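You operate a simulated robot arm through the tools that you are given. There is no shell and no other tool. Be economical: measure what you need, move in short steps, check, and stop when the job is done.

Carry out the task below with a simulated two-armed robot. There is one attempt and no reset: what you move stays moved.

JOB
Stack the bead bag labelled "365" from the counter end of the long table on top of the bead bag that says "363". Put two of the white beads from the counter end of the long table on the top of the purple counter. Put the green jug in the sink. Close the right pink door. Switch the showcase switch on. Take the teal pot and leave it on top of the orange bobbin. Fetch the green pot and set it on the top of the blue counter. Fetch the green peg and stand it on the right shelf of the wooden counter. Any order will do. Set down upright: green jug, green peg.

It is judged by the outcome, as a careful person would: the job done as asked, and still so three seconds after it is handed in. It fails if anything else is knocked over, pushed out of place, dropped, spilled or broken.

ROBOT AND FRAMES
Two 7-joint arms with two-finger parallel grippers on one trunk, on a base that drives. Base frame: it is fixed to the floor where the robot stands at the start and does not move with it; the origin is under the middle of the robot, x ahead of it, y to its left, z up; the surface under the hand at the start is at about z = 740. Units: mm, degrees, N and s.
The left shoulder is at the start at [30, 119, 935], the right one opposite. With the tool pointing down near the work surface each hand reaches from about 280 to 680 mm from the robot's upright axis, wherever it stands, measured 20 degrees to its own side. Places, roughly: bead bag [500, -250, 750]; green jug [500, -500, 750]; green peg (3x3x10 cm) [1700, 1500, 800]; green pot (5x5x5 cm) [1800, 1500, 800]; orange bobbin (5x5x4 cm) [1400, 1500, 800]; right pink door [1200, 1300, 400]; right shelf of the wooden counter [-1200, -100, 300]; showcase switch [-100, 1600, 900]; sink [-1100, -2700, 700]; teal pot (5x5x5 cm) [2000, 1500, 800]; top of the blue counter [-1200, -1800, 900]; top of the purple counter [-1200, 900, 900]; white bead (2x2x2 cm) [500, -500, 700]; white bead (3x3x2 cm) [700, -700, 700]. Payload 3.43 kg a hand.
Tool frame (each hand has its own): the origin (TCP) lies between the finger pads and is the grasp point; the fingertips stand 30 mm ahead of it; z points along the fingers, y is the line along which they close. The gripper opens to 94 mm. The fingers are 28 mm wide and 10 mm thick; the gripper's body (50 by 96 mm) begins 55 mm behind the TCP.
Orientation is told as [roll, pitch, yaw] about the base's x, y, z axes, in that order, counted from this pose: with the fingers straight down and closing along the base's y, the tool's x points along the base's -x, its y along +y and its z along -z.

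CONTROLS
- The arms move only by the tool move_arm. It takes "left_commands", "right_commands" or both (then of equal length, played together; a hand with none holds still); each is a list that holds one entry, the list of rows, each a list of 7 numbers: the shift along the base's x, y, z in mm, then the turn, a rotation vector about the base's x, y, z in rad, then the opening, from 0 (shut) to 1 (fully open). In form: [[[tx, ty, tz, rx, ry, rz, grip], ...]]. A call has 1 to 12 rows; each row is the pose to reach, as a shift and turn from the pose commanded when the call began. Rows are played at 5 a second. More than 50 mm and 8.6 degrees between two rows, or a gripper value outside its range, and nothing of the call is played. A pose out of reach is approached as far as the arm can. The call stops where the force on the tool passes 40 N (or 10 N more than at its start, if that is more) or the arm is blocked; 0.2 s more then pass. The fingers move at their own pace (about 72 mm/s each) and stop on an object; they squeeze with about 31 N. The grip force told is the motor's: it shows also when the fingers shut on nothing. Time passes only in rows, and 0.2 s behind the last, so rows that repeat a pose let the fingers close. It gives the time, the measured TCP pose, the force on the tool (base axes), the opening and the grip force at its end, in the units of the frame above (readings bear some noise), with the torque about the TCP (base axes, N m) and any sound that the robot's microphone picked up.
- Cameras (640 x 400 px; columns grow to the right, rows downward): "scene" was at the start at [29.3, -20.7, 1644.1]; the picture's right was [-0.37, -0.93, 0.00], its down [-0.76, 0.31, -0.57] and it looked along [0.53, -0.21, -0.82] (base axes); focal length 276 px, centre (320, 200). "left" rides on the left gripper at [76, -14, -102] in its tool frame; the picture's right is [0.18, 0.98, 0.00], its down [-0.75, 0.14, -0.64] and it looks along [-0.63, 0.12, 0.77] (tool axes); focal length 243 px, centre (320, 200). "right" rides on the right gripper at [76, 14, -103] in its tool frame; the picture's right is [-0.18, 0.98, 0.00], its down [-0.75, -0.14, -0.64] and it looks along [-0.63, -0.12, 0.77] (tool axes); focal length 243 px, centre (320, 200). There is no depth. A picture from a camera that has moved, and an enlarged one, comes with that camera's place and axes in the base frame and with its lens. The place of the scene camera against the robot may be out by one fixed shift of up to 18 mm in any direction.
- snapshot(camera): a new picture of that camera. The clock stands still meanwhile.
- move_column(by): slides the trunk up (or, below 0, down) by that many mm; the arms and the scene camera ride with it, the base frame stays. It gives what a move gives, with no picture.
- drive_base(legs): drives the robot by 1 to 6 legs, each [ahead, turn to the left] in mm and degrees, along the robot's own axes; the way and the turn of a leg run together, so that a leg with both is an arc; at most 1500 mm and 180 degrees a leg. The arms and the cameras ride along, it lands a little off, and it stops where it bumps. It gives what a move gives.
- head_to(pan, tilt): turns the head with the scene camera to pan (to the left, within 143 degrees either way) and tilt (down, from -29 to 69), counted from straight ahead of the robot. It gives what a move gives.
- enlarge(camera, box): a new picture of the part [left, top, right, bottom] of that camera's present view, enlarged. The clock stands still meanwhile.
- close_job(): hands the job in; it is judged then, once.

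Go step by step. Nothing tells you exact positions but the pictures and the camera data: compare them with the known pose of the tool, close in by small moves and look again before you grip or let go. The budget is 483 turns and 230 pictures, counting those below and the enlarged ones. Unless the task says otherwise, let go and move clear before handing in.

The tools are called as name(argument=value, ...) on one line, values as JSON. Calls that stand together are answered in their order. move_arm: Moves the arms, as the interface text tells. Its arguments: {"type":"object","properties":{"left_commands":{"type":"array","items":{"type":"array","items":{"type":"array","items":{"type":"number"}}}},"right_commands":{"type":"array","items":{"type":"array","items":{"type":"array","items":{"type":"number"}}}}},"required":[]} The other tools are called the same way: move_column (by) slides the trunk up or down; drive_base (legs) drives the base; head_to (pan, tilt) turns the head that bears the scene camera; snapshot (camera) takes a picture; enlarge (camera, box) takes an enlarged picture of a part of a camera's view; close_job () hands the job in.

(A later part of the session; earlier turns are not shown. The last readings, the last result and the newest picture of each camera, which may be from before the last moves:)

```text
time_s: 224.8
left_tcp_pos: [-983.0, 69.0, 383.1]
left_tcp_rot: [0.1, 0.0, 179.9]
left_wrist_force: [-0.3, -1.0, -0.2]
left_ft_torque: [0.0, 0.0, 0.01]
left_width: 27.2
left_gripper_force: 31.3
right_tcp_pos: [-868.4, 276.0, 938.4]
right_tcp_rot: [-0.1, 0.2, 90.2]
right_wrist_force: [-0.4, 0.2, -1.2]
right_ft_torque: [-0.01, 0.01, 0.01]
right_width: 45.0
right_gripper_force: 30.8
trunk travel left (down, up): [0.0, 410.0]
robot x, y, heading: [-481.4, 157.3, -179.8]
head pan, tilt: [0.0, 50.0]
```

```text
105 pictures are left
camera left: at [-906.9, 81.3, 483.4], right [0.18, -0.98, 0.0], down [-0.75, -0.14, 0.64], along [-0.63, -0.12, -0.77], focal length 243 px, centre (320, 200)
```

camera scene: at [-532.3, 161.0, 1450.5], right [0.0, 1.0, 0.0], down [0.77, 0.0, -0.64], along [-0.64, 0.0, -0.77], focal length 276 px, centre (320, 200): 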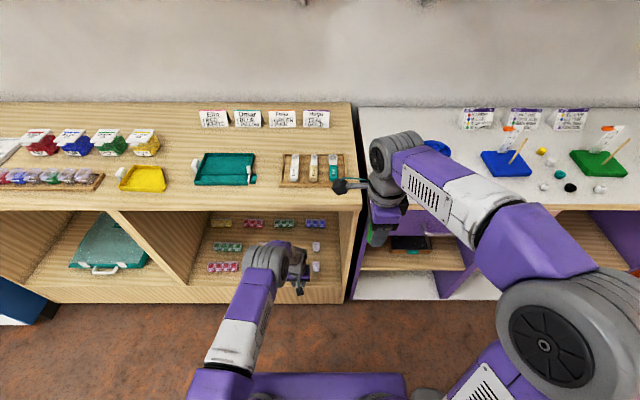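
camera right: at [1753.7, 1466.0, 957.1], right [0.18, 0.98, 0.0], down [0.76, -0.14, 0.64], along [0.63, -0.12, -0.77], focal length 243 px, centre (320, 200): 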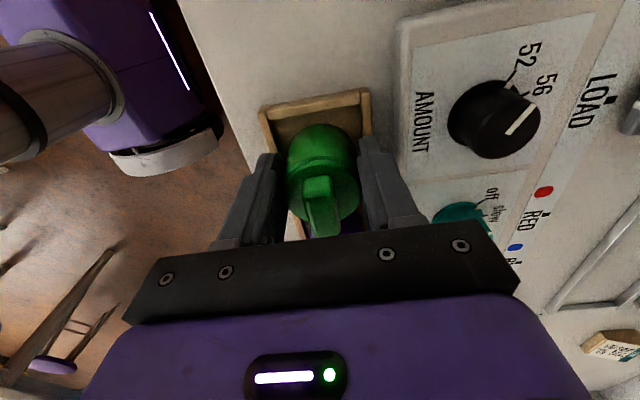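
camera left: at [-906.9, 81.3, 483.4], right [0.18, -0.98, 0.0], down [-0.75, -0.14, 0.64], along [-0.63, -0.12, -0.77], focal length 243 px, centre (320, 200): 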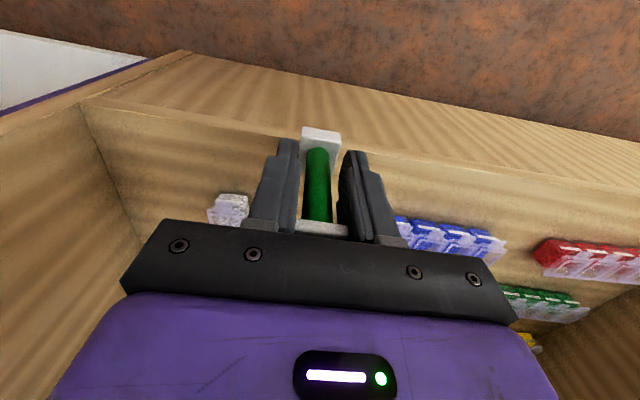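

Refined from two close views: shelf front edge at x≈-997, floor z≈291. The target is (-1060,52). I'll extend the arm in.

move_arm(left_commands=[[[-25, -6, 0, 0, 0, 0, 0], [-50, -12, 0, 0, 0, 0, 0], [-77, -17, 0, 0, 0, 0, 0], [-77, -17, 0, 0, 0, 0, 0]]])

snapshot(camera="left")

enlarge(camera="scene", box=[190, 180, 370, 310])

```text
time_s: 225.8
left_tcp_pos: [-1050.6, 53.0, 382.7]
left_tcp_rot: [0.0, 0.1, 179.9]
left_wrist_force: [0.7, 0.0, -0.8]
left_ft_torque: [0.02, 0.0, 0.03]
left_width: 27.0
left_gripper_force: 31.2
left hand out of reach, approached as far as the arm can: row 3, 4
right_tcp_pos: [-868.8, 276.9, 938.8]
right_tcp_rot: [-0.2, 0.1, 90.3]
right_wrist_force: [-0.2, 0.6, -0.7]
right_ft_torque: [-0.01, 0.0, 0.0]
right_width: 44.9
right_gripper_force: 31.0
trunk travel left (down, up): [0.0, 410.0]
robot x, y, heading: [-481.1, 157.7, -179.9]
head pan, tilt: [0.0, 50.0]
```

```text
104 pictures are left
camera left: at [-974.1, 66.7, 483.6], right [0.18, -0.98, 0.0], down [-0.75, -0.14, 0.64], along [-0.63, -0.12, -0.77], focal length 243 px, centre (320, 200)
```

left: 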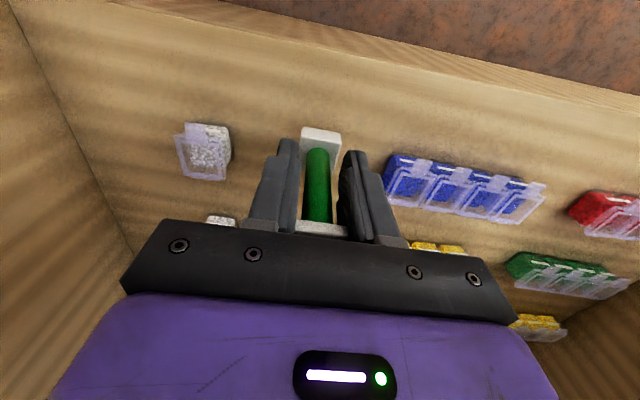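

```text
3.08 times, centred on (280, 245) of scene
camera zoom: at [-531.8, 160.9, 1450.5], right [0.0, 1.0, 0.0], down [0.77, 0.0, -0.64], along [-0.64, 0.0, -0.77], focal length 848 px, centre (443, 62)
```

zoom: 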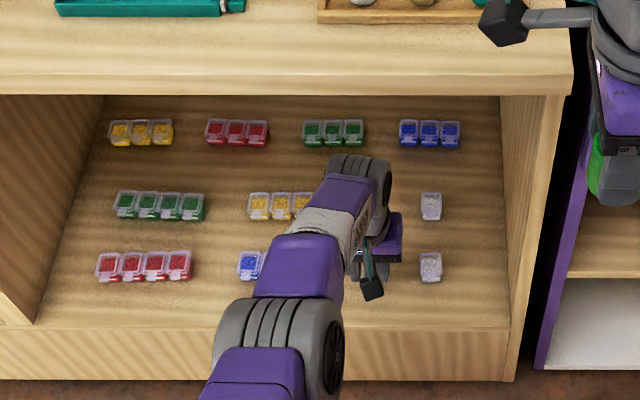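

The spot is clear. The arm is near its limit, so I'll drive 30 mm closer and pull the hand back the same amount while descending.

drive_base(legs=[[30, 0]])

move_arm(left_commands=[[[20, 0, -8, 0, 0, 0, 0], [25, 0, -16, 0, 0, 0, 0], [25, 0, -20, 0, 0, 0, 0], [25, 0, -22, 0, 0, 0, 0]]])

snapshot(camera="left")

```text
time_s: 226.7
left_tcp_pos: [-1079.5, 52.2, 382.0]
left_tcp_rot: [0.1, -0.1, 179.8]
left_wrist_force: [0.2, 0.5, -0.6]
left_ft_torque: [0.01, 0.0, 0.02]
left_width: 26.9
left_gripper_force: 31.3
right_tcp_pos: [-897.6, 277.2, 938.4]
right_tcp_rot: [-0.1, 0.2, 90.2]
right_wrist_force: [-0.2, -1.3, -1.7]
right_ft_torque: [0.01, -0.02, -0.02]
right_width: 45.1
right_gripper_force: 30.8
trunk travel left (down, up): [0.0, 410.0]
robot x, y, heading: [-504.6, 158.4, -179.9]
head pan, tilt: [0.0, 50.0]
```

```text
time_s: 227.7
left_tcp_pos: [-1056.3, 54.6, 361.2]
left_tcp_rot: [0.1, -0.2, 179.9]
left_wrist_force: [3.0, 0.2, 7.9]
left_ft_torque: [-0.01, -0.05, 0.0]
left_width: 27.1
left_gripper_force: 31.1
right_tcp_pos: [-896.4, 277.5, 938.6]
right_tcp_rot: [-0.1, 0.1, 90.1]
right_wrist_force: [0.4, 0.1, -1.7]
right_ft_torque: [-0.05, 0.03, 0.04]
right_width: 45.0
right_gripper_force: 31.2
trunk travel left (down, up): [0.0, 410.0]
robot x, y, heading: [-506.3, 155.5, -180.0]
head pan, tilt: [0.0, 50.0]
```

```text
102 pictures are left
camera left: at [-979.1, 66.8, 463.1], right [0.18, -0.98, 0.0], down [-0.75, -0.14, 0.64], along [-0.63, -0.12, -0.76], focal length 243 px, centre (320, 200)
```

left: 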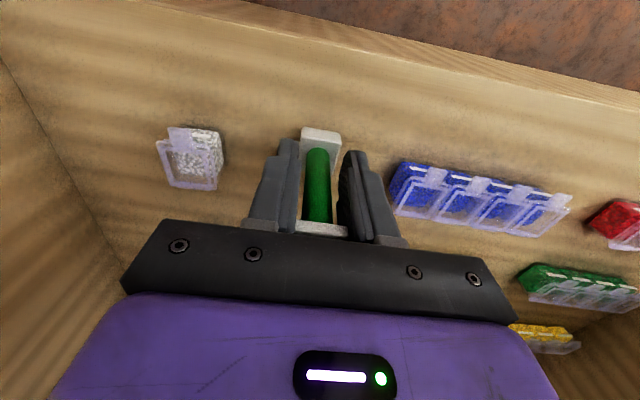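

Contact (8 N) with the peg upright. I'll release and rise straight up.

move_arm(left_commands=[[[0, 0, 0, 0, 0, 0, 0.35], [0, 0, 0, 0, 0, 0, 0.5], [0, 0, 0, 0, 0, 0, 0.55], [0, 0, 0, 0, 0, 0, 0.55], [0, 0, 20, 0, 0, 0, 0.55], [0, 0, 45, 0, 0, 0, 0.55], [0, 0, 75, 0, 0, 0, 0.55]]])

snapshot(camera="left")

```text
time_s: 229.3
left_tcp_pos: [-1054.1, 53.0, 435.5]
left_tcp_rot: [0.2, -0.1, 179.9]
left_wrist_force: [-0.7, -0.5, 1.0]
left_ft_torque: [-0.01, 0.02, 0.01]
left_width: 51.8
left_gripper_force: 0.1
right_tcp_pos: [-897.7, 277.4, 938.2]
right_tcp_rot: [-0.1, 0.1, 90.2]
right_wrist_force: [-0.1, -0.2, -0.5]
right_ft_torque: [-0.03, 0.02, -0.01]
right_width: 45.0
right_gripper_force: 30.7
trunk travel left (down, up): [0.0, 410.0]
robot x, y, heading: [-505.3, 153.0, -179.8]
head pan, tilt: [0.0, 50.0]
```

```text
101 pictures are left
camera left: at [-978.7, 66.9, 536.5], right [0.18, -0.98, 0.0], down [-0.75, -0.14, 0.64], along [-0.63, -0.12, -0.77], focal length 243 px, centre (320, 200)
```

left: 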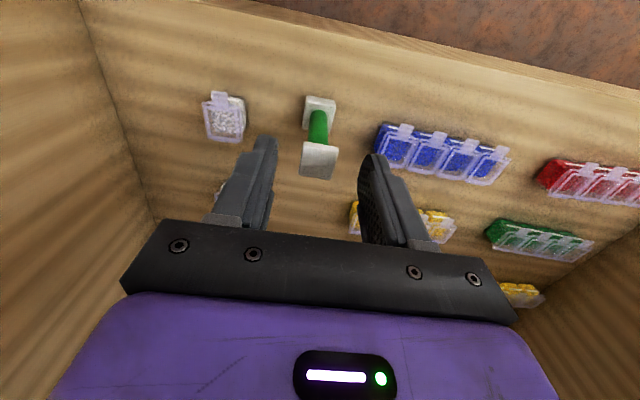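

The peg stands upright. I'll rise a bit more, then back out.

move_arm(left_commands=[[[0, 0, 25, 0, 0, 0, 0.55], [5, 0, 45, 0, 0, 0, 0.55]]])

drive_base(legs=[[-250, 0]])

enlarge(camera="scene", box=[180, 150, 380, 290])

```text
time_s: 229.9
left_tcp_pos: [-1044.9, 51.6, 474.6]
left_tcp_rot: [0.1, 0.6, 179.8]
left_wrist_force: [1.5, -0.1, 0.0]
left_ft_torque: [-0.01, -0.02, 0.01]
left_width: 51.5
left_gripper_force: 0.1
right_tcp_pos: [-898.6, 275.7, 937.5]
right_tcp_rot: [-0.1, 0.1, 90.2]
right_wrist_force: [-0.2, 0.8, -0.5]
right_ft_torque: [0.01, 0.03, 0.01]
right_width: 45.1
right_gripper_force: 30.6
trunk travel left (down, up): [0.0, 410.0]
robot x, y, heading: [-504.6, 154.4, -179.9]
head pan, tilt: [0.0, 50.0]
```

```text
time_s: 231.7
left_tcp_pos: [-801.2, 55.6, 480.0]
left_tcp_rot: [0.1, -0.1, 179.7]
left_wrist_force: [-0.1, 0.8, -0.4]
left_ft_torque: [-0.01, -0.02, 0.05]
left_width: 51.9
left_gripper_force: 0.1
right_tcp_pos: [-648.6, 278.8, 939.3]
right_tcp_rot: [-0.1, 0.1, 90.0]
right_wrist_force: [0.0, 0.0, -0.8]
right_ft_torque: [-0.01, 0.01, 0.01]
right_width: 45.0
right_gripper_force: 30.8
trunk travel left (down, up): [0.0, 410.0]
robot x, y, heading: [-256.7, 154.3, 179.9]
head pan, tilt: [0.0, 50.0]
```

```text
2.86 times, centred on (280, 220) of scene
camera zoom: at [-311.1, 161.4, 1450.6], right [0.0, 1.0, 0.0], down [0.77, 0.0, -0.64], along [-0.64, 0.0, -0.77], focal length 788 px, centre (434, 143)
```

zoom: 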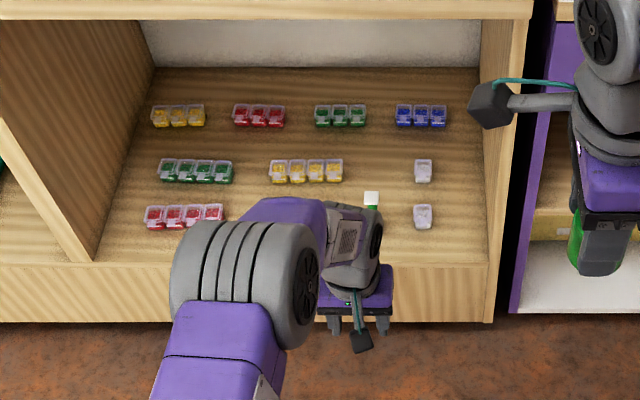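

The peg stands well on the right shelf. I'll raise the left hand and column, then head to the blue counter.

move_arm(left_commands=[[[5, 0, 40, 0, 0, 0, 0.6], [10, 0, 80, 0, 0, 0, 0.6], [15, 0, 120, 0, 0, 0, 0.6], [20, 0, 160, 0, 0, 0, 0.6], [25, 0, 200, 0, 0, 0, 0.6], [30, 0, 240, 0, 0, 0, 0.6], [40, 0, 280, 0, 0, 0, 0.6], [50, 0, 320, 0, 0, 0, 0.6]]])

move_column(by=200)

drive_base(legs=[[0, 90], [1500, 0]])

head_to(pan=-60, tilt=35)

snapshot(camera="scene")

```text
time_s: 233.5
left_tcp_pos: [-753.7, 56.5, 801.3]
left_tcp_rot: [0.1, 0.1, 179.7]
left_wrist_force: [0.1, 0.2, 0.3]
left_ft_torque: [0.03, 0.01, 0.02]
left_width: 56.4
left_gripper_force: 0.0
right_tcp_pos: [-646.7, 279.7, 938.9]
right_tcp_rot: [-0.1, 0.1, 90.1]
right_wrist_force: [-0.6, 0.6, -1.0]
right_ft_torque: [0.01, 0.02, 0.0]
right_width: 44.8
right_gripper_force: 31.1
trunk travel left (down, up): [0.0, 410.0]
robot x, y, heading: [-255.8, 154.5, 179.9]
head pan, tilt: [0.0, 50.0]
```

```text
time_s: 235.7
left_tcp_pos: [-753.6, 55.1, 1001.0]
left_tcp_rot: [0.1, -0.1, 179.7]
left_wrist_force: [-0.1, -0.5, 0.5]
left_ft_torque: [0.02, 0.0, 0.01]
left_width: 56.3
left_gripper_force: 0.1
right_tcp_pos: [-647.7, 279.3, 1138.6]
right_tcp_rot: [-0.2, 0.1, 90.1]
right_wrist_force: [-0.1, -0.2, -1.4]
right_ft_torque: [0.01, 0.03, 0.05]
right_width: 44.8
right_gripper_force: 31.2
trunk travel left (down, up): [-200.0, 210.0]
robot x, y, heading: [-257.0, 152.5, 180.1]
head pan, tilt: [0.0, 50.0]
```

```text
time_s: 246.9
left_tcp_pos: [-236.3, -1858.8, 1000.1]
left_tcp_rot: [0.1, 0.0, -92.8]
left_wrist_force: [-0.1, 0.0, -0.3]
left_ft_torque: [0.01, -0.01, 0.0]
left_width: 56.3
left_gripper_force: 0.1
right_tcp_pos: [-455.7, -1744.7, 1137.9]
right_tcp_rot: [-0.2, 0.2, 177.5]
right_wrist_force: [0.0, 1.3, -1.0]
right_ft_torque: [0.02, 0.0, 0.03]
right_width: 45.0
right_gripper_force: 31.8
trunk travel left (down, up): [-200.0, 210.0]
robot x, y, heading: [-316.4, -1358.8, -92.6]
head pan, tilt: [0.0, 50.0]
```

```text
time_s: 248.2
left_tcp_pos: [-236.9, -1858.7, 1000.5]
left_tcp_rot: [0.2, 0.0, -92.7]
left_wrist_force: [-0.1, -0.6, 0.2]
left_ft_torque: [0.0, -0.01, -0.02]
left_width: 56.7
left_gripper_force: 0.0
right_tcp_pos: [-455.7, -1743.3, 1137.9]
right_tcp_rot: [-0.1, 0.1, 177.5]
right_wrist_force: [0.0, 0.3, -1.9]
right_ft_torque: [-0.02, 0.01, 0.0]
right_width: 45.1
right_gripper_force: 30.6
trunk travel left (down, up): [-200.0, 210.0]
robot x, y, heading: [-313.7, -1358.8, -92.2]
head pan, tilt: [-60.0, 35.0]
```

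```text
99 pictures are left
camera scene: at [-399.2, -1362.7, 1672.3], right [-0.46, 0.89, 0.0], down [0.51, 0.27, -0.82], along [-0.73, -0.38, -0.57], focal length 276 px, centre (320, 200)
```

scene: 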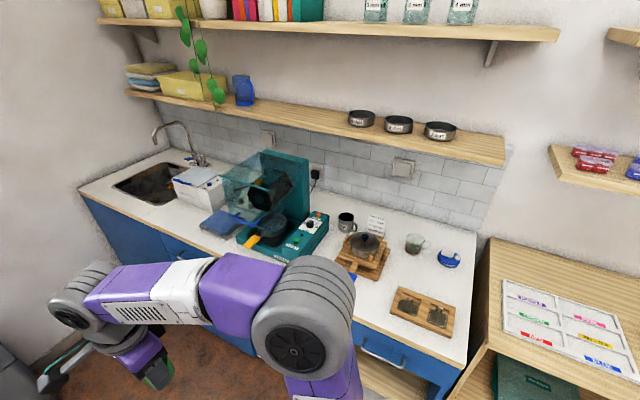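

I see the blue counter with a tea set, a coaster tray and the sink at its far left. I'll turn to face it and look down.

drive_base(legs=[[120, 0], [0, -88]])

head_to(pan=0, tilt=42)

snapshot(camera="scene")

```text
time_s: 253.2
left_tcp_pos: [-817.9, -1569.3, 1000.5]
left_tcp_rot: [0.2, 0.0, 179.0]
left_wrist_force: [-0.2, 1.5, -0.1]
left_ft_torque: [0.03, 0.0, 0.03]
left_width: 56.3
left_gripper_force: 0.1
right_tcp_pos: [-709.1, -1348.1, 1138.8]
right_tcp_rot: [0.0, 0.1, 89.2]
right_wrist_force: [0.0, -0.8, -1.0]
right_ft_torque: [0.03, -0.04, 0.0]
right_width: 44.6
right_gripper_force: 31.3
trunk travel left (down, up): [-200.0, 210.0]
robot x, y, heading: [-318.9, -1473.9, 179.2]
head pan, tilt: [-60.0, 35.0]
```

```text
time_s: 254.5
left_tcp_pos: [-817.9, -1568.5, 1000.8]
left_tcp_rot: [0.1, -0.1, 178.8]
left_wrist_force: [-0.1, -0.3, 0.4]
left_ft_torque: [0.01, 0.01, -0.05]
left_width: 56.4
left_gripper_force: 0.0
right_tcp_pos: [-709.8, -1347.2, 1138.3]
right_tcp_rot: [-0.1, 0.1, 89.1]
right_wrist_force: [-0.2, -0.4, -1.7]
right_ft_torque: [-0.03, -0.01, 0.0]
right_width: 45.0
right_gripper_force: 31.1
trunk travel left (down, up): [-200.0, 210.0]
robot x, y, heading: [-319.3, -1477.3, 178.8]
head pan, tilt: [0.0, 42.0]
```

```text
98 pictures are left
camera scene: at [-381.3, -1469.5, 1661.8], right [0.02, 1.0, 0.0], down [0.67, -0.01, -0.74], along [-0.74, 0.01, -0.67], focal length 276 px, centre (320, 200)
```

scene: 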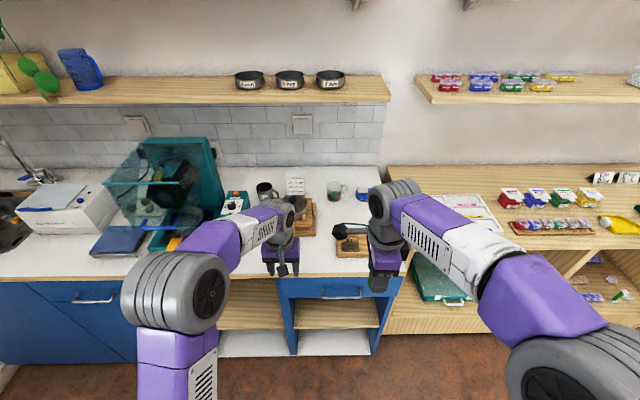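

The front strip left of the tea set looks empty. I'll shift the base to y≈-1800 for that.

drive_base(legs=[[0, 90], [330, 0], [0, -88.8]])

snapshot(camera="scene")

```text
time_s: 264.3
left_tcp_pos: [-812.5, -1923.2, 999.8]
left_tcp_rot: [0.2, 0.0, -178.3]
left_wrist_force: [0.3, 0.1, -0.6]
left_ft_torque: [0.01, 0.01, 0.02]
left_width: 56.4
left_gripper_force: 0.1
right_tcp_pos: [-713.1, -1697.1, 1138.6]
right_tcp_rot: [-0.1, 0.0, 91.9]
right_wrist_force: [-1.3, -0.5, -1.3]
right_ft_torque: [0.01, 0.0, 0.02]
right_width: 45.2
right_gripper_force: 30.6
trunk travel left (down, up): [-200.0, 210.0]
robot x, y, heading: [-318.9, -1805.7, -178.1]
head pan, tilt: [0.0, 42.0]
```

```text
97 pictures are left
camera scene: at [-379.8, -1802.7, 1661.8], right [-0.03, 1.0, 0.0], down [0.67, 0.02, -0.74], along [-0.74, -0.03, -0.67], focal length 276 px, centre (320, 200)
```

scene: 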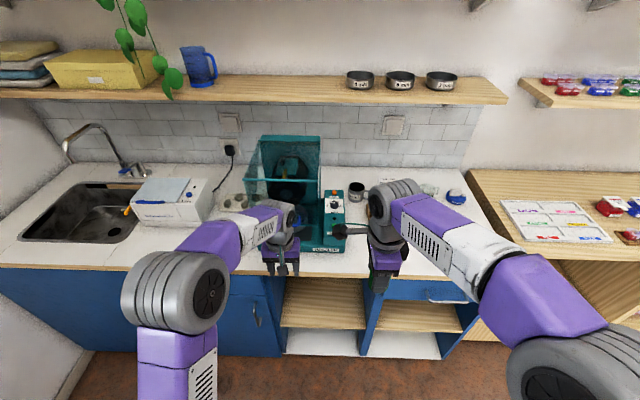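

drive_base(legs=[[120, -1]])

move_arm(right_commands=[[[-35, -5, -10, 0, 0, 0, 0.3], [-70, -10, -25, 0, 0, 0, 0.3], [-105, -10, -45, 0, 0, 0, 0.3], [-130, -10, -65, 0, 0, 0, 0.3]]], left_commands=[[[10, -25, 0, 0, 0, 0, 0.6], [20, -50, 0, 0, 0, 0, 0.6], [30, -75, 0, 0, 0, 0, 0.6], [40, -100, 0, 0, 0, 0, 0.6]]])

snapshot(camera="scene")

snapshot(camera="right")

snapshot(camera="left")

```text
time_s: 265.3
left_tcp_pos: [-858.8, -1922.1, 1000.3]
left_tcp_rot: [0.3, 2.2, -178.8]
left_wrist_force: [4.2, 0.2, 2.1]
left_ft_torque: [0.05, 0.41, -0.01]
left_width: 56.4
left_gripper_force: 0.0
right_tcp_pos: [-769.3, -1694.9, 1136.7]
right_tcp_rot: [-0.2, -0.1, 91.4]
right_wrist_force: [-0.9, 0.5, -1.8]
right_ft_torque: [-0.02, -0.02, 0.02]
right_width: 44.9
right_gripper_force: 30.7
trunk travel left (down, up): [-200.0, 210.0]
robot x, y, heading: [-370.4, -1810.1, -178.4]
head pan, tilt: [0.0, 42.0]
stopped in leg 1: the force on the tool passed its limit at 199 N (the readings are from after the stop); the commanded pose is now the measured one
```

```text
time_s: 266.3
left_tcp_pos: [-818.6, -2021.1, 999.3]
left_tcp_rot: [0.2, 2.1, -178.9]
left_wrist_force: [0.4, 0.9, 0.5]
left_ft_torque: [-0.01, 0.01, 0.01]
left_width: 56.3
left_gripper_force: 0.0
right_tcp_pos: [-899.9, -1705.9, 1072.7]
right_tcp_rot: [0.0, 0.0, 91.4]
right_wrist_force: [0.3, 0.4, -1.0]
right_ft_torque: [-0.02, -0.03, -0.01]
right_width: 44.9
right_gripper_force: 31.2
trunk travel left (down, up): [-200.0, 210.0]
robot x, y, heading: [-375.9, -1809.8, -178.4]
head pan, tilt: [0.0, 42.0]
```

```text
96 pictures are left
camera scene: at [-437.6, -1804.7, 1661.7], right [-0.03, 1.0, 0.0], down [0.67, 0.02, -0.74], along [-0.74, -0.02, -0.67], focal length 276 px, centre (320, 200)
```

scene: 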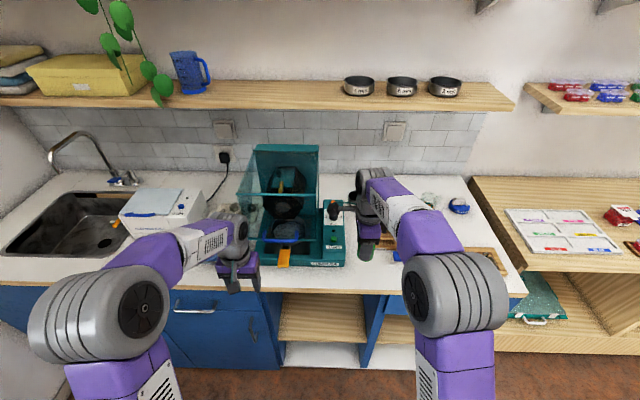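

```text
95 pictures are left
camera right: at [-913.0, -1783.4, 1175.5], right [-0.99, 0.16, 0.0], down [0.12, 0.76, 0.64], along [0.1, 0.63, -0.77], focal length 243 px, centre (320, 200)
```

right: 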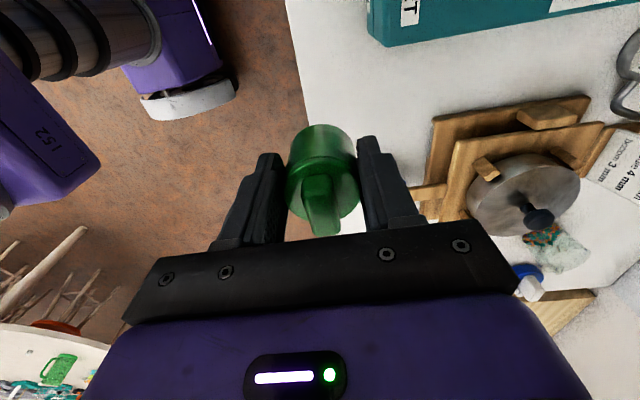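

```text
94 pictures are left
camera left: at [-745.6, -2005.8, 1104.8], right [0.2, -0.98, 0.01], down [-0.77, -0.15, 0.61], along [-0.6, -0.13, -0.79], focal length 243 px, centre (320, 200)
```

left: 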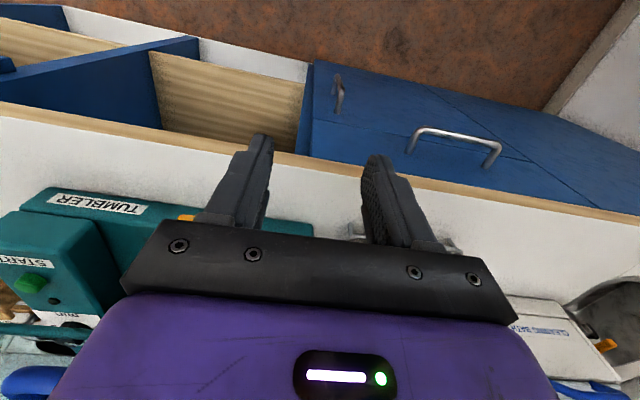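

The drive stopped because the left hand bumped something, probably the orange handle on the tumbler machine. I'll pull the left hand back and inspect it before going on.

move_arm(left_commands=[[[40, 0, 20, 0, 0, 0, 0.6], [80, -10, 40, 0, 0, 0, 0.6], [120, -20, 60, 0, 0, 0, 0.6], [150, -20, 80, 0, 0, 0, 0.6]]])

enlarge(camera="scene", box=[120, 130, 400, 305])

```text
time_s: 267.3
left_tcp_pos: [-668.0, -2043.2, 1079.3]
left_tcp_rot: [0.2, 2.1, -178.9]
left_wrist_force: [0.1, 0.1, -0.3]
left_ft_torque: [0.0, 0.02, 0.01]
left_width: 56.5
left_gripper_force: 0.0
right_tcp_pos: [-899.5, -1705.0, 1072.5]
right_tcp_rot: [-0.1, 0.0, 91.4]
right_wrist_force: [0.0, -0.6, -1.6]
right_ft_torque: [-0.03, 0.02, -0.02]
right_width: 44.9
right_gripper_force: 31.4
trunk travel left (down, up): [-200.0, 210.0]
robot x, y, heading: [-377.5, -1809.8, -178.5]
head pan, tilt: [0.0, 42.0]
```

```text
2.29 times, centred on (260, 218) of scene
camera zoom: at [-436.4, -1804.1, 1661.8], right [-0.03, 1.0, 0.0], down [0.67, 0.02, -0.74], along [-0.74, -0.02, -0.67], focal length 630 px, centre (457, 160)
```

zoom: 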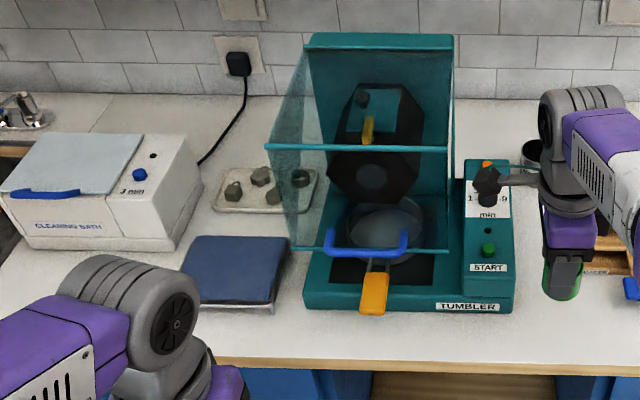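

Nothing looks visibly out of place; the tumbler sits square. For the pot there's a clear patch near (-945,-1640), between tumbler and tea tray. I'll move there and descend partway.

move_arm(right_commands=[[[-10, 20, 0, 0, 0, 0, 0.3], [-25, 42, -10, 0, 0, 0, 0.3], [-45, 65, -40, 0, 0, 0, 0.3], [-45, 65, -80, 0, 0, 0, 0.3], [-45, 65, -110, 0, 0, 0, 0.3]]])

snapshot(camera="right")

enlarge(camera="scene", box=[260, 180, 460, 305])

```text
time_s: 268.5
left_tcp_pos: [-668.7, -2043.5, 1078.5]
left_tcp_rot: [0.2, 2.3, -178.7]
left_wrist_force: [-0.6, 0.1, 0.1]
left_ft_torque: [0.0, -0.05, 0.01]
left_width: 56.5
left_gripper_force: 0.1
right_tcp_pos: [-946.3, -1639.2, 962.4]
right_tcp_rot: [-0.1, 0.1, 91.4]
right_wrist_force: [0.3, -0.2, -1.1]
right_ft_torque: [-0.03, -0.01, 0.0]
right_width: 45.1
right_gripper_force: 30.8
trunk travel left (down, up): [-200.0, 210.0]
robot x, y, heading: [-377.2, -1811.6, -178.5]
head pan, tilt: [0.0, 42.0]
```

```text
92 pictures are left
camera right: at [-957.9, -1717.2, 1066.5], right [-0.99, 0.16, 0.0], down [0.12, 0.76, 0.64], along [0.1, 0.63, -0.77], focal length 243 px, centre (320, 200)
```

right: 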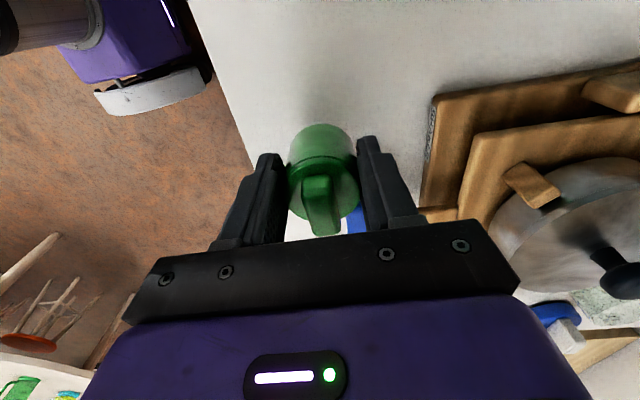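

```text
3.20 times, centred on (360, 242) of scene
camera zoom: at [-438.0, -1803.8, 1661.7], right [-0.03, 1.0, 0.0], down [0.67, 0.02, -0.74], along [-0.74, -0.02, -0.67], focal length 882 px, centre (192, 64)
```

zoom: 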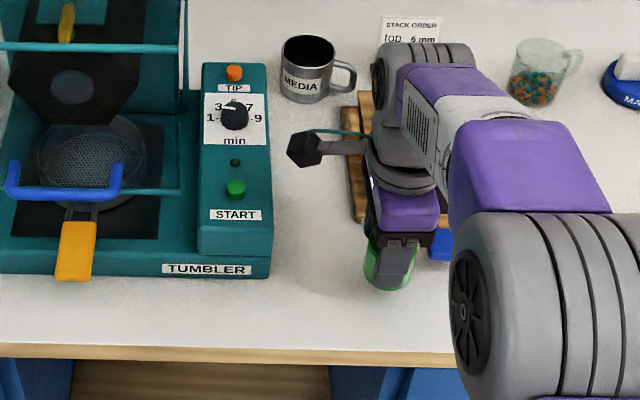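

Clear landing. Lower slowly to contact.

move_arm(right_commands=[[[0, 0, -20, 0, 0, 0, 0.3], [0, 0, -35, 0, 0, 0, 0.3], [0, 0, -39, 0, 0, 0, 0.3], [0, 0, -43, 0, 0, 0, 0.3], [0, 0, -46, 0, 0, 0, 0.3]]])

snapshot(camera="right")

```text
time_s: 269.5
left_tcp_pos: [-667.2, -2044.0, 1080.0]
left_tcp_rot: [0.3, 2.1, -178.8]
left_wrist_force: [0.1, 0.3, 0.5]
left_ft_torque: [0.0, -0.05, -0.01]
left_width: 56.3
left_gripper_force: 0.1
right_tcp_pos: [-947.4, -1640.0, 928.2]
right_tcp_rot: [0.6, 0.0, 91.4]
right_wrist_force: [6.4, -0.4, 16.1]
right_ft_torque: [-0.12, -0.32, 0.04]
right_width: 45.2
right_gripper_force: 31.2
trunk travel left (down, up): [-200.0, 210.0]
robot x, y, heading: [-376.6, -1807.1, -178.4]
head pan, tilt: [0.0, 42.0]
stopped in row 4 (right hand): the force on the tool passed its limit at 44 N (the readings are from after the stop); the commanded pose is now the measured one
```

```text
90 pictures are left
camera right: at [-958.0, -1717.9, 1032.3], right [-0.99, 0.16, 0.01], down [0.13, 0.76, 0.64], along [0.09, 0.63, -0.77], focal length 243 px, centre (320, 200)
```

right: 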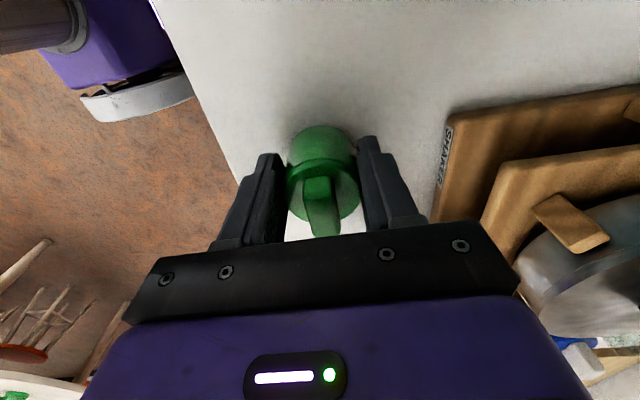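

Contact. Ease up, level, and release.

move_arm(right_commands=[[[0, 0, 2, 0, -0.01, 0, 0.3], [0, 0, 2, 0, -0.01, 0, 0.5], [0, 0, 2, 0, -0.01, 0, 0.65], [0, 0, 2, 0, -0.01, 0, 0.8], [0, 0, 2, 0, -0.01, 0, 0.8], [0, 0, 35, 0, 0, 0, 0.8], [5, 0, 75, 0, 0, 0, 0.8], [30, 0, 115, 0, 0, 0, 0.8], [70, 0, 135, 0, 0, 0, 0.8], [110, 0, 145, 0, 0, 0, 0.8]]])

snapshot(camera="scene")

```text
time_s: 271.7
left_tcp_pos: [-667.4, -2043.7, 1079.0]
left_tcp_rot: [0.4, 2.2, -178.8]
left_wrist_force: [0.2, 1.2, -0.4]
left_ft_torque: [0.02, 0.01, 0.02]
left_width: 56.4
left_gripper_force: 0.0
right_tcp_pos: [-837.9, -1639.9, 1072.3]
right_tcp_rot: [0.5, 0.0, 91.2]
right_wrist_force: [0.1, -0.3, -0.3]
right_ft_torque: [0.0, 0.0, 0.0]
right_width: 75.1
right_gripper_force: 0.0
trunk travel left (down, up): [-200.0, 210.0]
robot x, y, heading: [-375.4, -1809.9, -178.7]
head pan, tilt: [0.0, 42.0]
heard: snap
```

```text
89 pictures are left
camera scene: at [-435.7, -1803.8, 1661.8], right [-0.03, 1.0, 0.0], down [0.67, 0.02, -0.74], along [-0.74, -0.02, -0.67], focal length 276 px, centre (320, 200)
```

scene: 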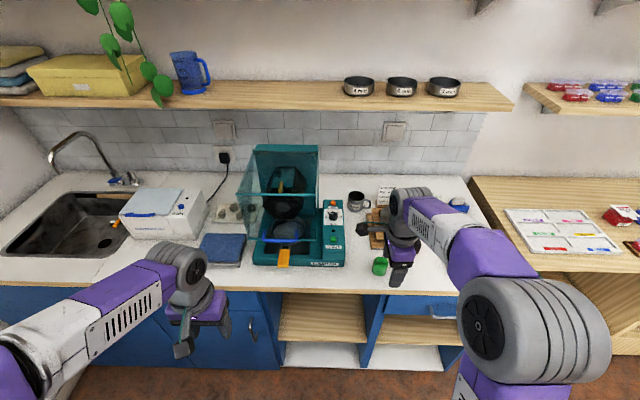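

The green pot is on the blue counter. Now for the jug: I'll drive back to the long table's south side.

drive_base(legs=[[-150, 0], [0, -141], [880, 0], [0, 50]])

head_to(pan=0, tilt=45)

snapshot(camera="scene")

```text
time_s: 285.1
left_tcp_pos: [149.8, -902.4, 1078.9]
left_tcp_rot: [0.3, 2.2, 93.6]
left_wrist_force: [0.6, 0.5, 0.0]
left_ft_torque: [0.02, -0.02, 0.03]
left_width: 56.3
left_gripper_force: 0.0
right_tcp_pos: [546.7, -713.8, 1072.0]
right_tcp_rot: [0.5, 0.0, 3.9]
right_wrist_force: [0.3, -0.4, 0.5]
right_ft_torque: [-0.01, 0.01, -0.02]
right_width: 75.5
right_gripper_force: 0.1
trunk travel left (down, up): [-200.0, 210.0]
robot x, y, heading: [394.5, -1182.6, 93.8]
head pan, tilt: [0.0, 42.0]
```

```text
time_s: 285.8
left_tcp_pos: [150.6, -903.0, 1079.2]
left_tcp_rot: [0.3, 2.0, 93.6]
left_wrist_force: [0.6, 0.1, -0.1]
left_ft_torque: [-0.01, 0.01, -0.02]
left_width: 56.2
left_gripper_force: 0.0
right_tcp_pos: [546.2, -714.3, 1071.7]
right_tcp_rot: [0.5, 0.0, 3.8]
right_wrist_force: [-0.6, 0.6, 0.3]
right_ft_torque: [0.01, 0.0, 0.02]
right_width: 75.1
right_gripper_force: 0.0
trunk travel left (down, up): [-200.0, 210.0]
robot x, y, heading: [395.3, -1183.2, 93.9]
head pan, tilt: [0.0, 45.0]
```

```text
88 pictures are left
camera scene: at [386.1, -1127.4, 1657.5], right [1.0, 0.07, 0.0], down [0.05, -0.71, -0.71], along [-0.05, 0.71, -0.71], focal length 276 px, centre (320, 200)
```

scene: 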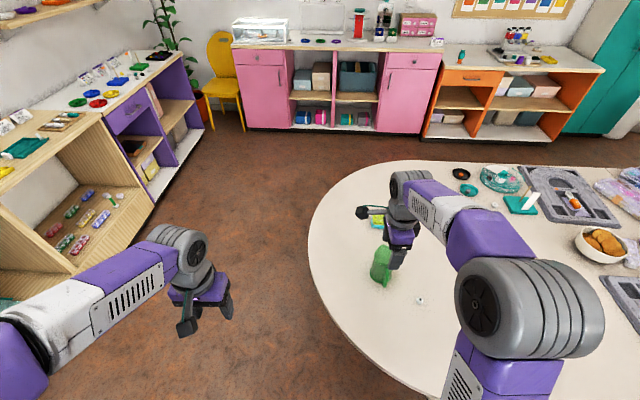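

enlarge(camera="scene", box=[340, 190, 460, 310])

snapshot(camera="right")

```text
3.33 times, centred on (400, 250) of scene
camera zoom: at [386.1, -1127.4, 1657.5], right [1.0, 0.07, 0.0], down [0.05, -0.71, -0.71], along [-0.05, 0.71, -0.71], focal length 919 px, centre (53, 33)
```

zoom: 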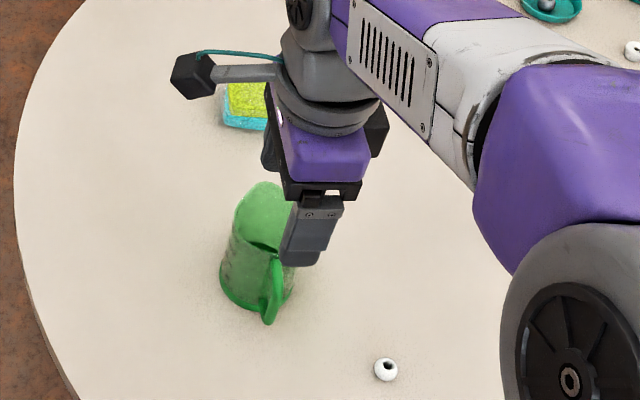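

```text
86 pictures are left
camera right: at [470.1, -707.6, 1174.9], right [0.12, 0.99, 0.01], down [0.76, -0.1, 0.64], along [0.64, -0.07, -0.77], focal length 243 px, centre (320, 200)
```

right: 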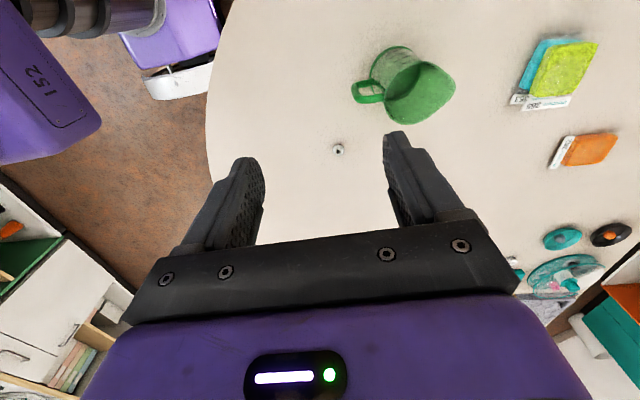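

The jug stands at about (569,-597), roughly 145 mm tall and 77 mm wide, its handle pointing -y. I'll grip the body across x, so I need to rotate the right hand back 90°.

move_arm(right_commands=[[[2, 0, 0, 0, 0, 0.14, 1], [4, 0, 0, 0, 0, 0.28, 1], [6, 0, 0, 0, 0, 0.42, 1], [8, 0, 0, 0, 0, 0.56, 1], [10, 0, 0, 0, 0, 0.7, 1], [12, 0, 0, 0, 0, 0.84, 1], [14, 0, 0, 0, 0, 0.98, 1], [16, 0, 0, 0, 0, 1.12, 1], [18, 0, 0, 0, 0, 1.26, 1], [20, 0, 0, 0, 0, 1.4, 1], [22, 0, 0, 0, 0, 1.5, 1]]])

snapshot(camera="right")

```text
time_s: 288.2
left_tcp_pos: [150.7, -902.2, 1079.4]
left_tcp_rot: [0.3, 2.2, 93.7]
left_wrist_force: [0.5, 0.0, -0.5]
left_ft_torque: [-0.04, 0.01, 0.0]
left_width: 56.3
left_gripper_force: 0.1
right_tcp_pos: [569.5, -714.1, 1071.5]
right_tcp_rot: [0.5, 0.0, 89.9]
right_wrist_force: [-0.1, -0.7, 0.4]
right_ft_torque: [0.02, -0.02, -0.03]
right_width: 93.9
right_gripper_force: 0.0
trunk travel left (down, up): [-200.0, 210.0]
robot x, y, heading: [395.7, -1183.4, 93.7]
head pan, tilt: [0.0, 45.0]
```

```text
85 pictures are left
camera right: at [556.0, -791.8, 1174.3], right [-0.98, 0.19, 0.01], down [0.15, 0.75, 0.64], along [0.11, 0.63, -0.77], focal length 243 px, centre (320, 200)
```

right: 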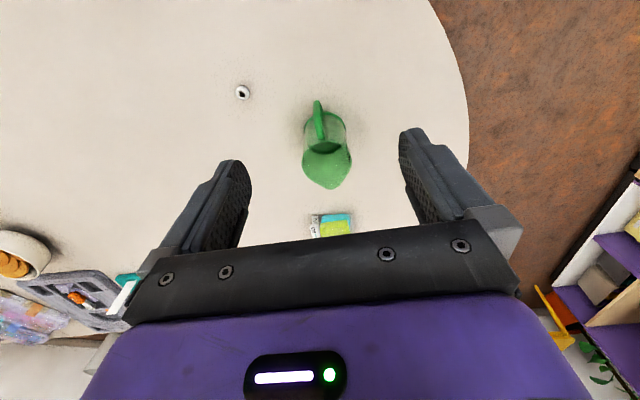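

move_arm(right_commands=[[[1, 35, -20, 0, 0, 0, 1], [3, 70, -45, 0, 0, 0, 1], [5, 100, -75, 0, 0, 0, 1], [5, 100, -110, 0, 0, 0, 1], [5, 100, -110, 0, 0, 0, 1]]])

snapshot(camera="right")

enlarge(camera="scene", box=[340, 180, 460, 300])

```text
time_s: 289.4
left_tcp_pos: [150.4, -901.4, 1079.1]
left_tcp_rot: [0.2, 2.2, 93.6]
left_wrist_force: [-0.2, -0.3, 0.5]
left_ft_torque: [0.01, 0.01, -0.01]
left_width: 56.2
left_gripper_force: 0.0
right_tcp_pos: [575.8, -614.4, 956.7]
right_tcp_rot: [0.5, -0.1, 89.8]
right_wrist_force: [0.4, 0.3, 1.4]
right_ft_torque: [-0.02, 0.0, 0.01]
right_width: 94.0
right_gripper_force: 0.0
trunk travel left (down, up): [-200.0, 210.0]
robot x, y, heading: [399.6, -1184.5, 93.8]
head pan, tilt: [0.0, 45.0]
```

```text
84 pictures are left
camera right: at [561.6, -691.9, 1060.6], right [-0.98, 0.19, 0.01], down [0.15, 0.75, 0.64], along [0.11, 0.63, -0.77], focal length 243 px, centre (320, 200)
```

right: 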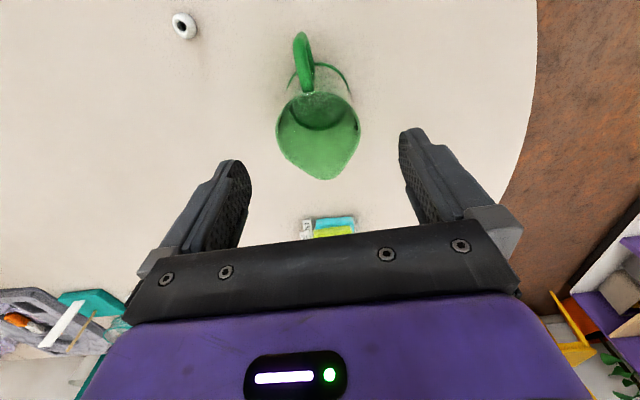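

```text
3.33 times, centred on (400, 240) of scene
camera zoom: at [386.0, -1127.3, 1657.5], right [1.0, 0.07, 0.0], down [0.05, -0.71, -0.71], along [-0.05, 0.71, -0.71], focal length 919 px, centre (53, 67)
```

zoom: 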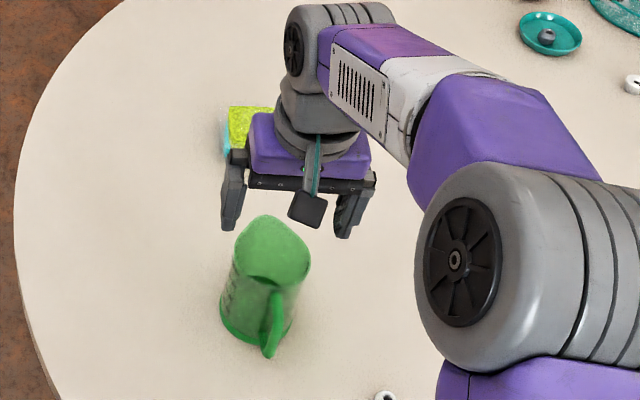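

Rim is at about (578,-595,~835), 80 mm wide, so a 94 mm opening leaves about 7 mm per side. I'll descend to just above the rim and verify.

move_arm(right_commands=[[[2, 9, -25, 0, 0, 0, 1], [2, 18, -50, 0, 0, 0, 1], [2, 18, -70, 0, 0, 0, 1], [2, 18, -70, 0, 0, 0, 1]]])

snapshot(camera="right")

enlarge(camera="scene", box=[340, 180, 460, 300])

```text
time_s: 290.4
left_tcp_pos: [150.2, -902.7, 1078.9]
left_tcp_rot: [0.3, 2.2, 93.6]
left_wrist_force: [0.2, -0.3, 0.2]
left_ft_torque: [0.03, -0.02, 0.0]
left_width: 56.6
left_gripper_force: 0.0
right_tcp_pos: [576.8, -597.4, 890.7]
right_tcp_rot: [0.5, 0.0, 89.8]
right_wrist_force: [-1.0, 0.7, -0.1]
right_ft_torque: [0.02, -0.01, 0.01]
right_width: 94.0
right_gripper_force: 0.0
trunk travel left (down, up): [-200.0, 210.0]
robot x, y, heading: [396.9, -1185.1, 94.0]
head pan, tilt: [0.0, 45.0]
```

```text
82 pictures are left
camera right: at [562.5, -675.0, 994.2], right [-0.98, 0.19, 0.01], down [0.15, 0.75, 0.64], along [0.11, 0.63, -0.77], focal length 243 px, centre (320, 200)
```

right: 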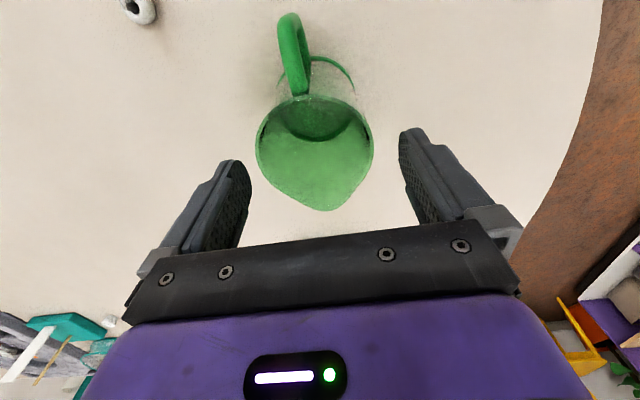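

```text
3.33 times, centred on (400, 240) of scene
camera zoom: at [386.0, -1127.5, 1657.5], right [1.0, 0.07, 0.0], down [0.05, -0.71, -0.71], along [-0.05, 0.71, -0.71], focal length 919 px, centre (53, 67)
```

zoom: 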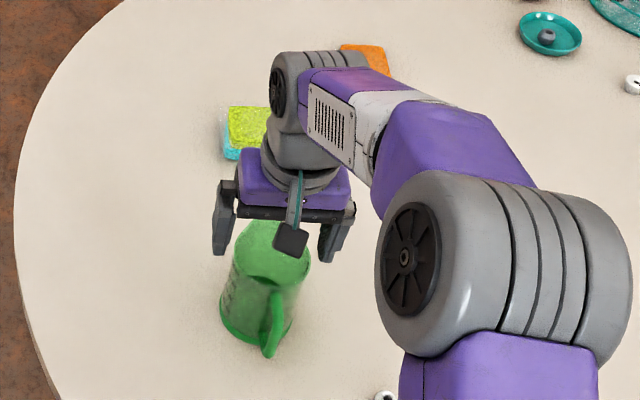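

Aligned: rim centre is (578,-601,838). Descend around the body in small steps.

move_arm(right_commands=[[[1, -4, -15, 0, 0, 0, 1], [1, -4, -30, 0, 0, 0, 1], [1, -4, -40, 0, 0, 0, 1]]])

snapshot(camera="right")

```text
time_s: 291.2
left_tcp_pos: [149.8, -901.8, 1078.5]
left_tcp_rot: [0.2, 2.2, 93.7]
left_wrist_force: [0.3, 0.3, 0.7]
left_ft_torque: [0.0, 0.01, 0.0]
left_width: 56.5
left_gripper_force: 0.0
right_tcp_pos: [577.3, -600.9, 850.2]
right_tcp_rot: [0.5, 0.0, 89.9]
right_wrist_force: [-0.6, 0.2, -0.5]
right_ft_torque: [0.02, 0.01, -0.02]
right_width: 93.8
right_gripper_force: 0.1
trunk travel left (down, up): [-200.0, 210.0]
robot x, y, heading: [394.8, -1182.6, 93.8]
head pan, tilt: [0.0, 45.0]
```

```text
80 pictures are left
camera right: at [563.9, -677.6, 954.5], right [-0.98, 0.19, 0.01], down [0.15, 0.75, 0.64], along [0.11, 0.63, -0.77], focal length 243 px, centre (320, 200)
```

right: 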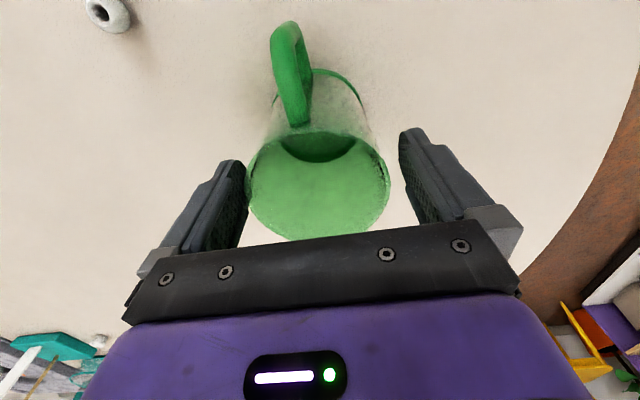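

move_arm(right_commands=[[[3, 0, 0, 0, 0, 0, 1], [3, 0, -12, 0, 0, 0, 1], [3, 0, -24, 0, 0, 0, 1], [3, 0, -34, 0, 0, 0, 1]]])

snapshot(camera="right")

```text
time_s: 292.2
left_tcp_pos: [151.0, -901.5, 1078.5]
left_tcp_rot: [0.3, 2.3, 93.7]
left_wrist_force: [-0.8, 0.6, 0.2]
left_ft_torque: [-0.04, 0.01, -0.04]
left_width: 56.3
left_gripper_force: 0.1
right_tcp_pos: [579.2, -598.1, 816.6]
right_tcp_rot: [0.6, 0.0, 89.8]
right_wrist_force: [-0.6, 0.6, 0.4]
right_ft_torque: [-0.02, 0.0, 0.04]
right_width: 93.9
right_gripper_force: 0.1
trunk travel left (down, up): [-200.0, 210.0]
robot x, y, heading: [394.8, -1184.0, 93.9]
head pan, tilt: [0.0, 45.0]
```

```text
79 pictures are left
camera right: at [566.0, -676.6, 919.9], right [-0.98, 0.19, 0.01], down [0.15, 0.75, 0.64], along [0.11, 0.63, -0.77], focal length 243 px, centre (320, 200)
```

right: 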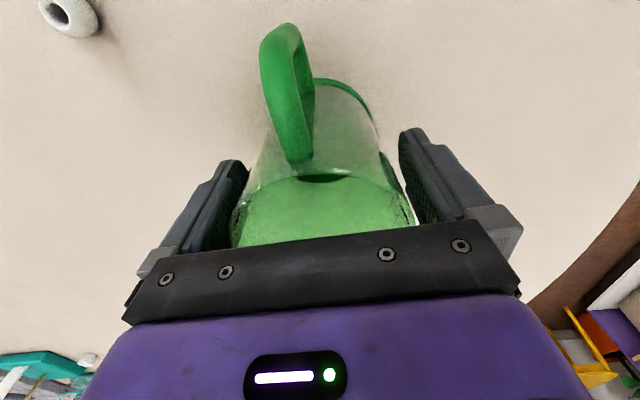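

The jug is between the fingers. Grip.

move_arm(right_commands=[[[0, 0, 0, 0, 0, 0, 0.85], [0, 0, 0, 0, 0, 0, 0.7], [0, 0, 0, 0, 0, 0, 0.6], [0, 0, 0, 0, 0, 0, 0.6], [0, 0, 0, 0, 0, 0, 0.6]]])

snapshot(camera="right")

```text
time_s: 293.4
left_tcp_pos: [149.7, -902.0, 1078.4]
left_tcp_rot: [0.3, 2.2, 93.7]
left_wrist_force: [0.1, -0.3, 0.5]
left_ft_torque: [0.01, 0.01, 0.02]
left_width: 56.5
left_gripper_force: 0.0
right_tcp_pos: [578.9, -598.8, 816.3]
right_tcp_rot: [0.4, 0.0, 89.8]
right_wrist_force: [0.2, -0.2, 0.6]
right_ft_torque: [-0.02, -0.05, 0.03]
right_width: 77.4
right_gripper_force: 31.4
trunk travel left (down, up): [-200.0, 210.0]
robot x, y, heading: [395.4, -1184.8, 93.7]
head pan, tilt: [0.0, 45.0]
```

```text
78 pictures are left
camera right: at [566.0, -676.7, 920.2], right [-0.98, 0.19, 0.01], down [0.15, 0.75, 0.64], along [0.11, 0.63, -0.77], focal length 243 px, centre (320, 200)
```

right: 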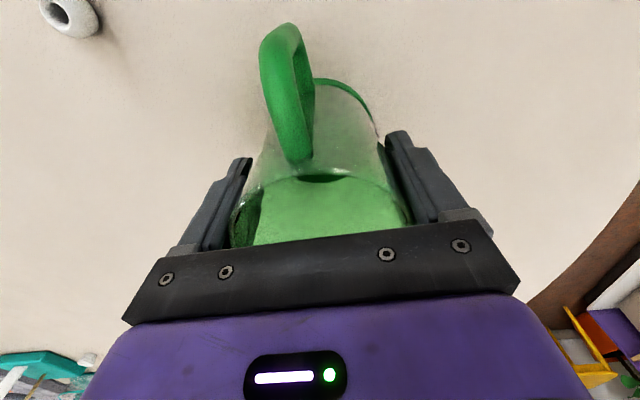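

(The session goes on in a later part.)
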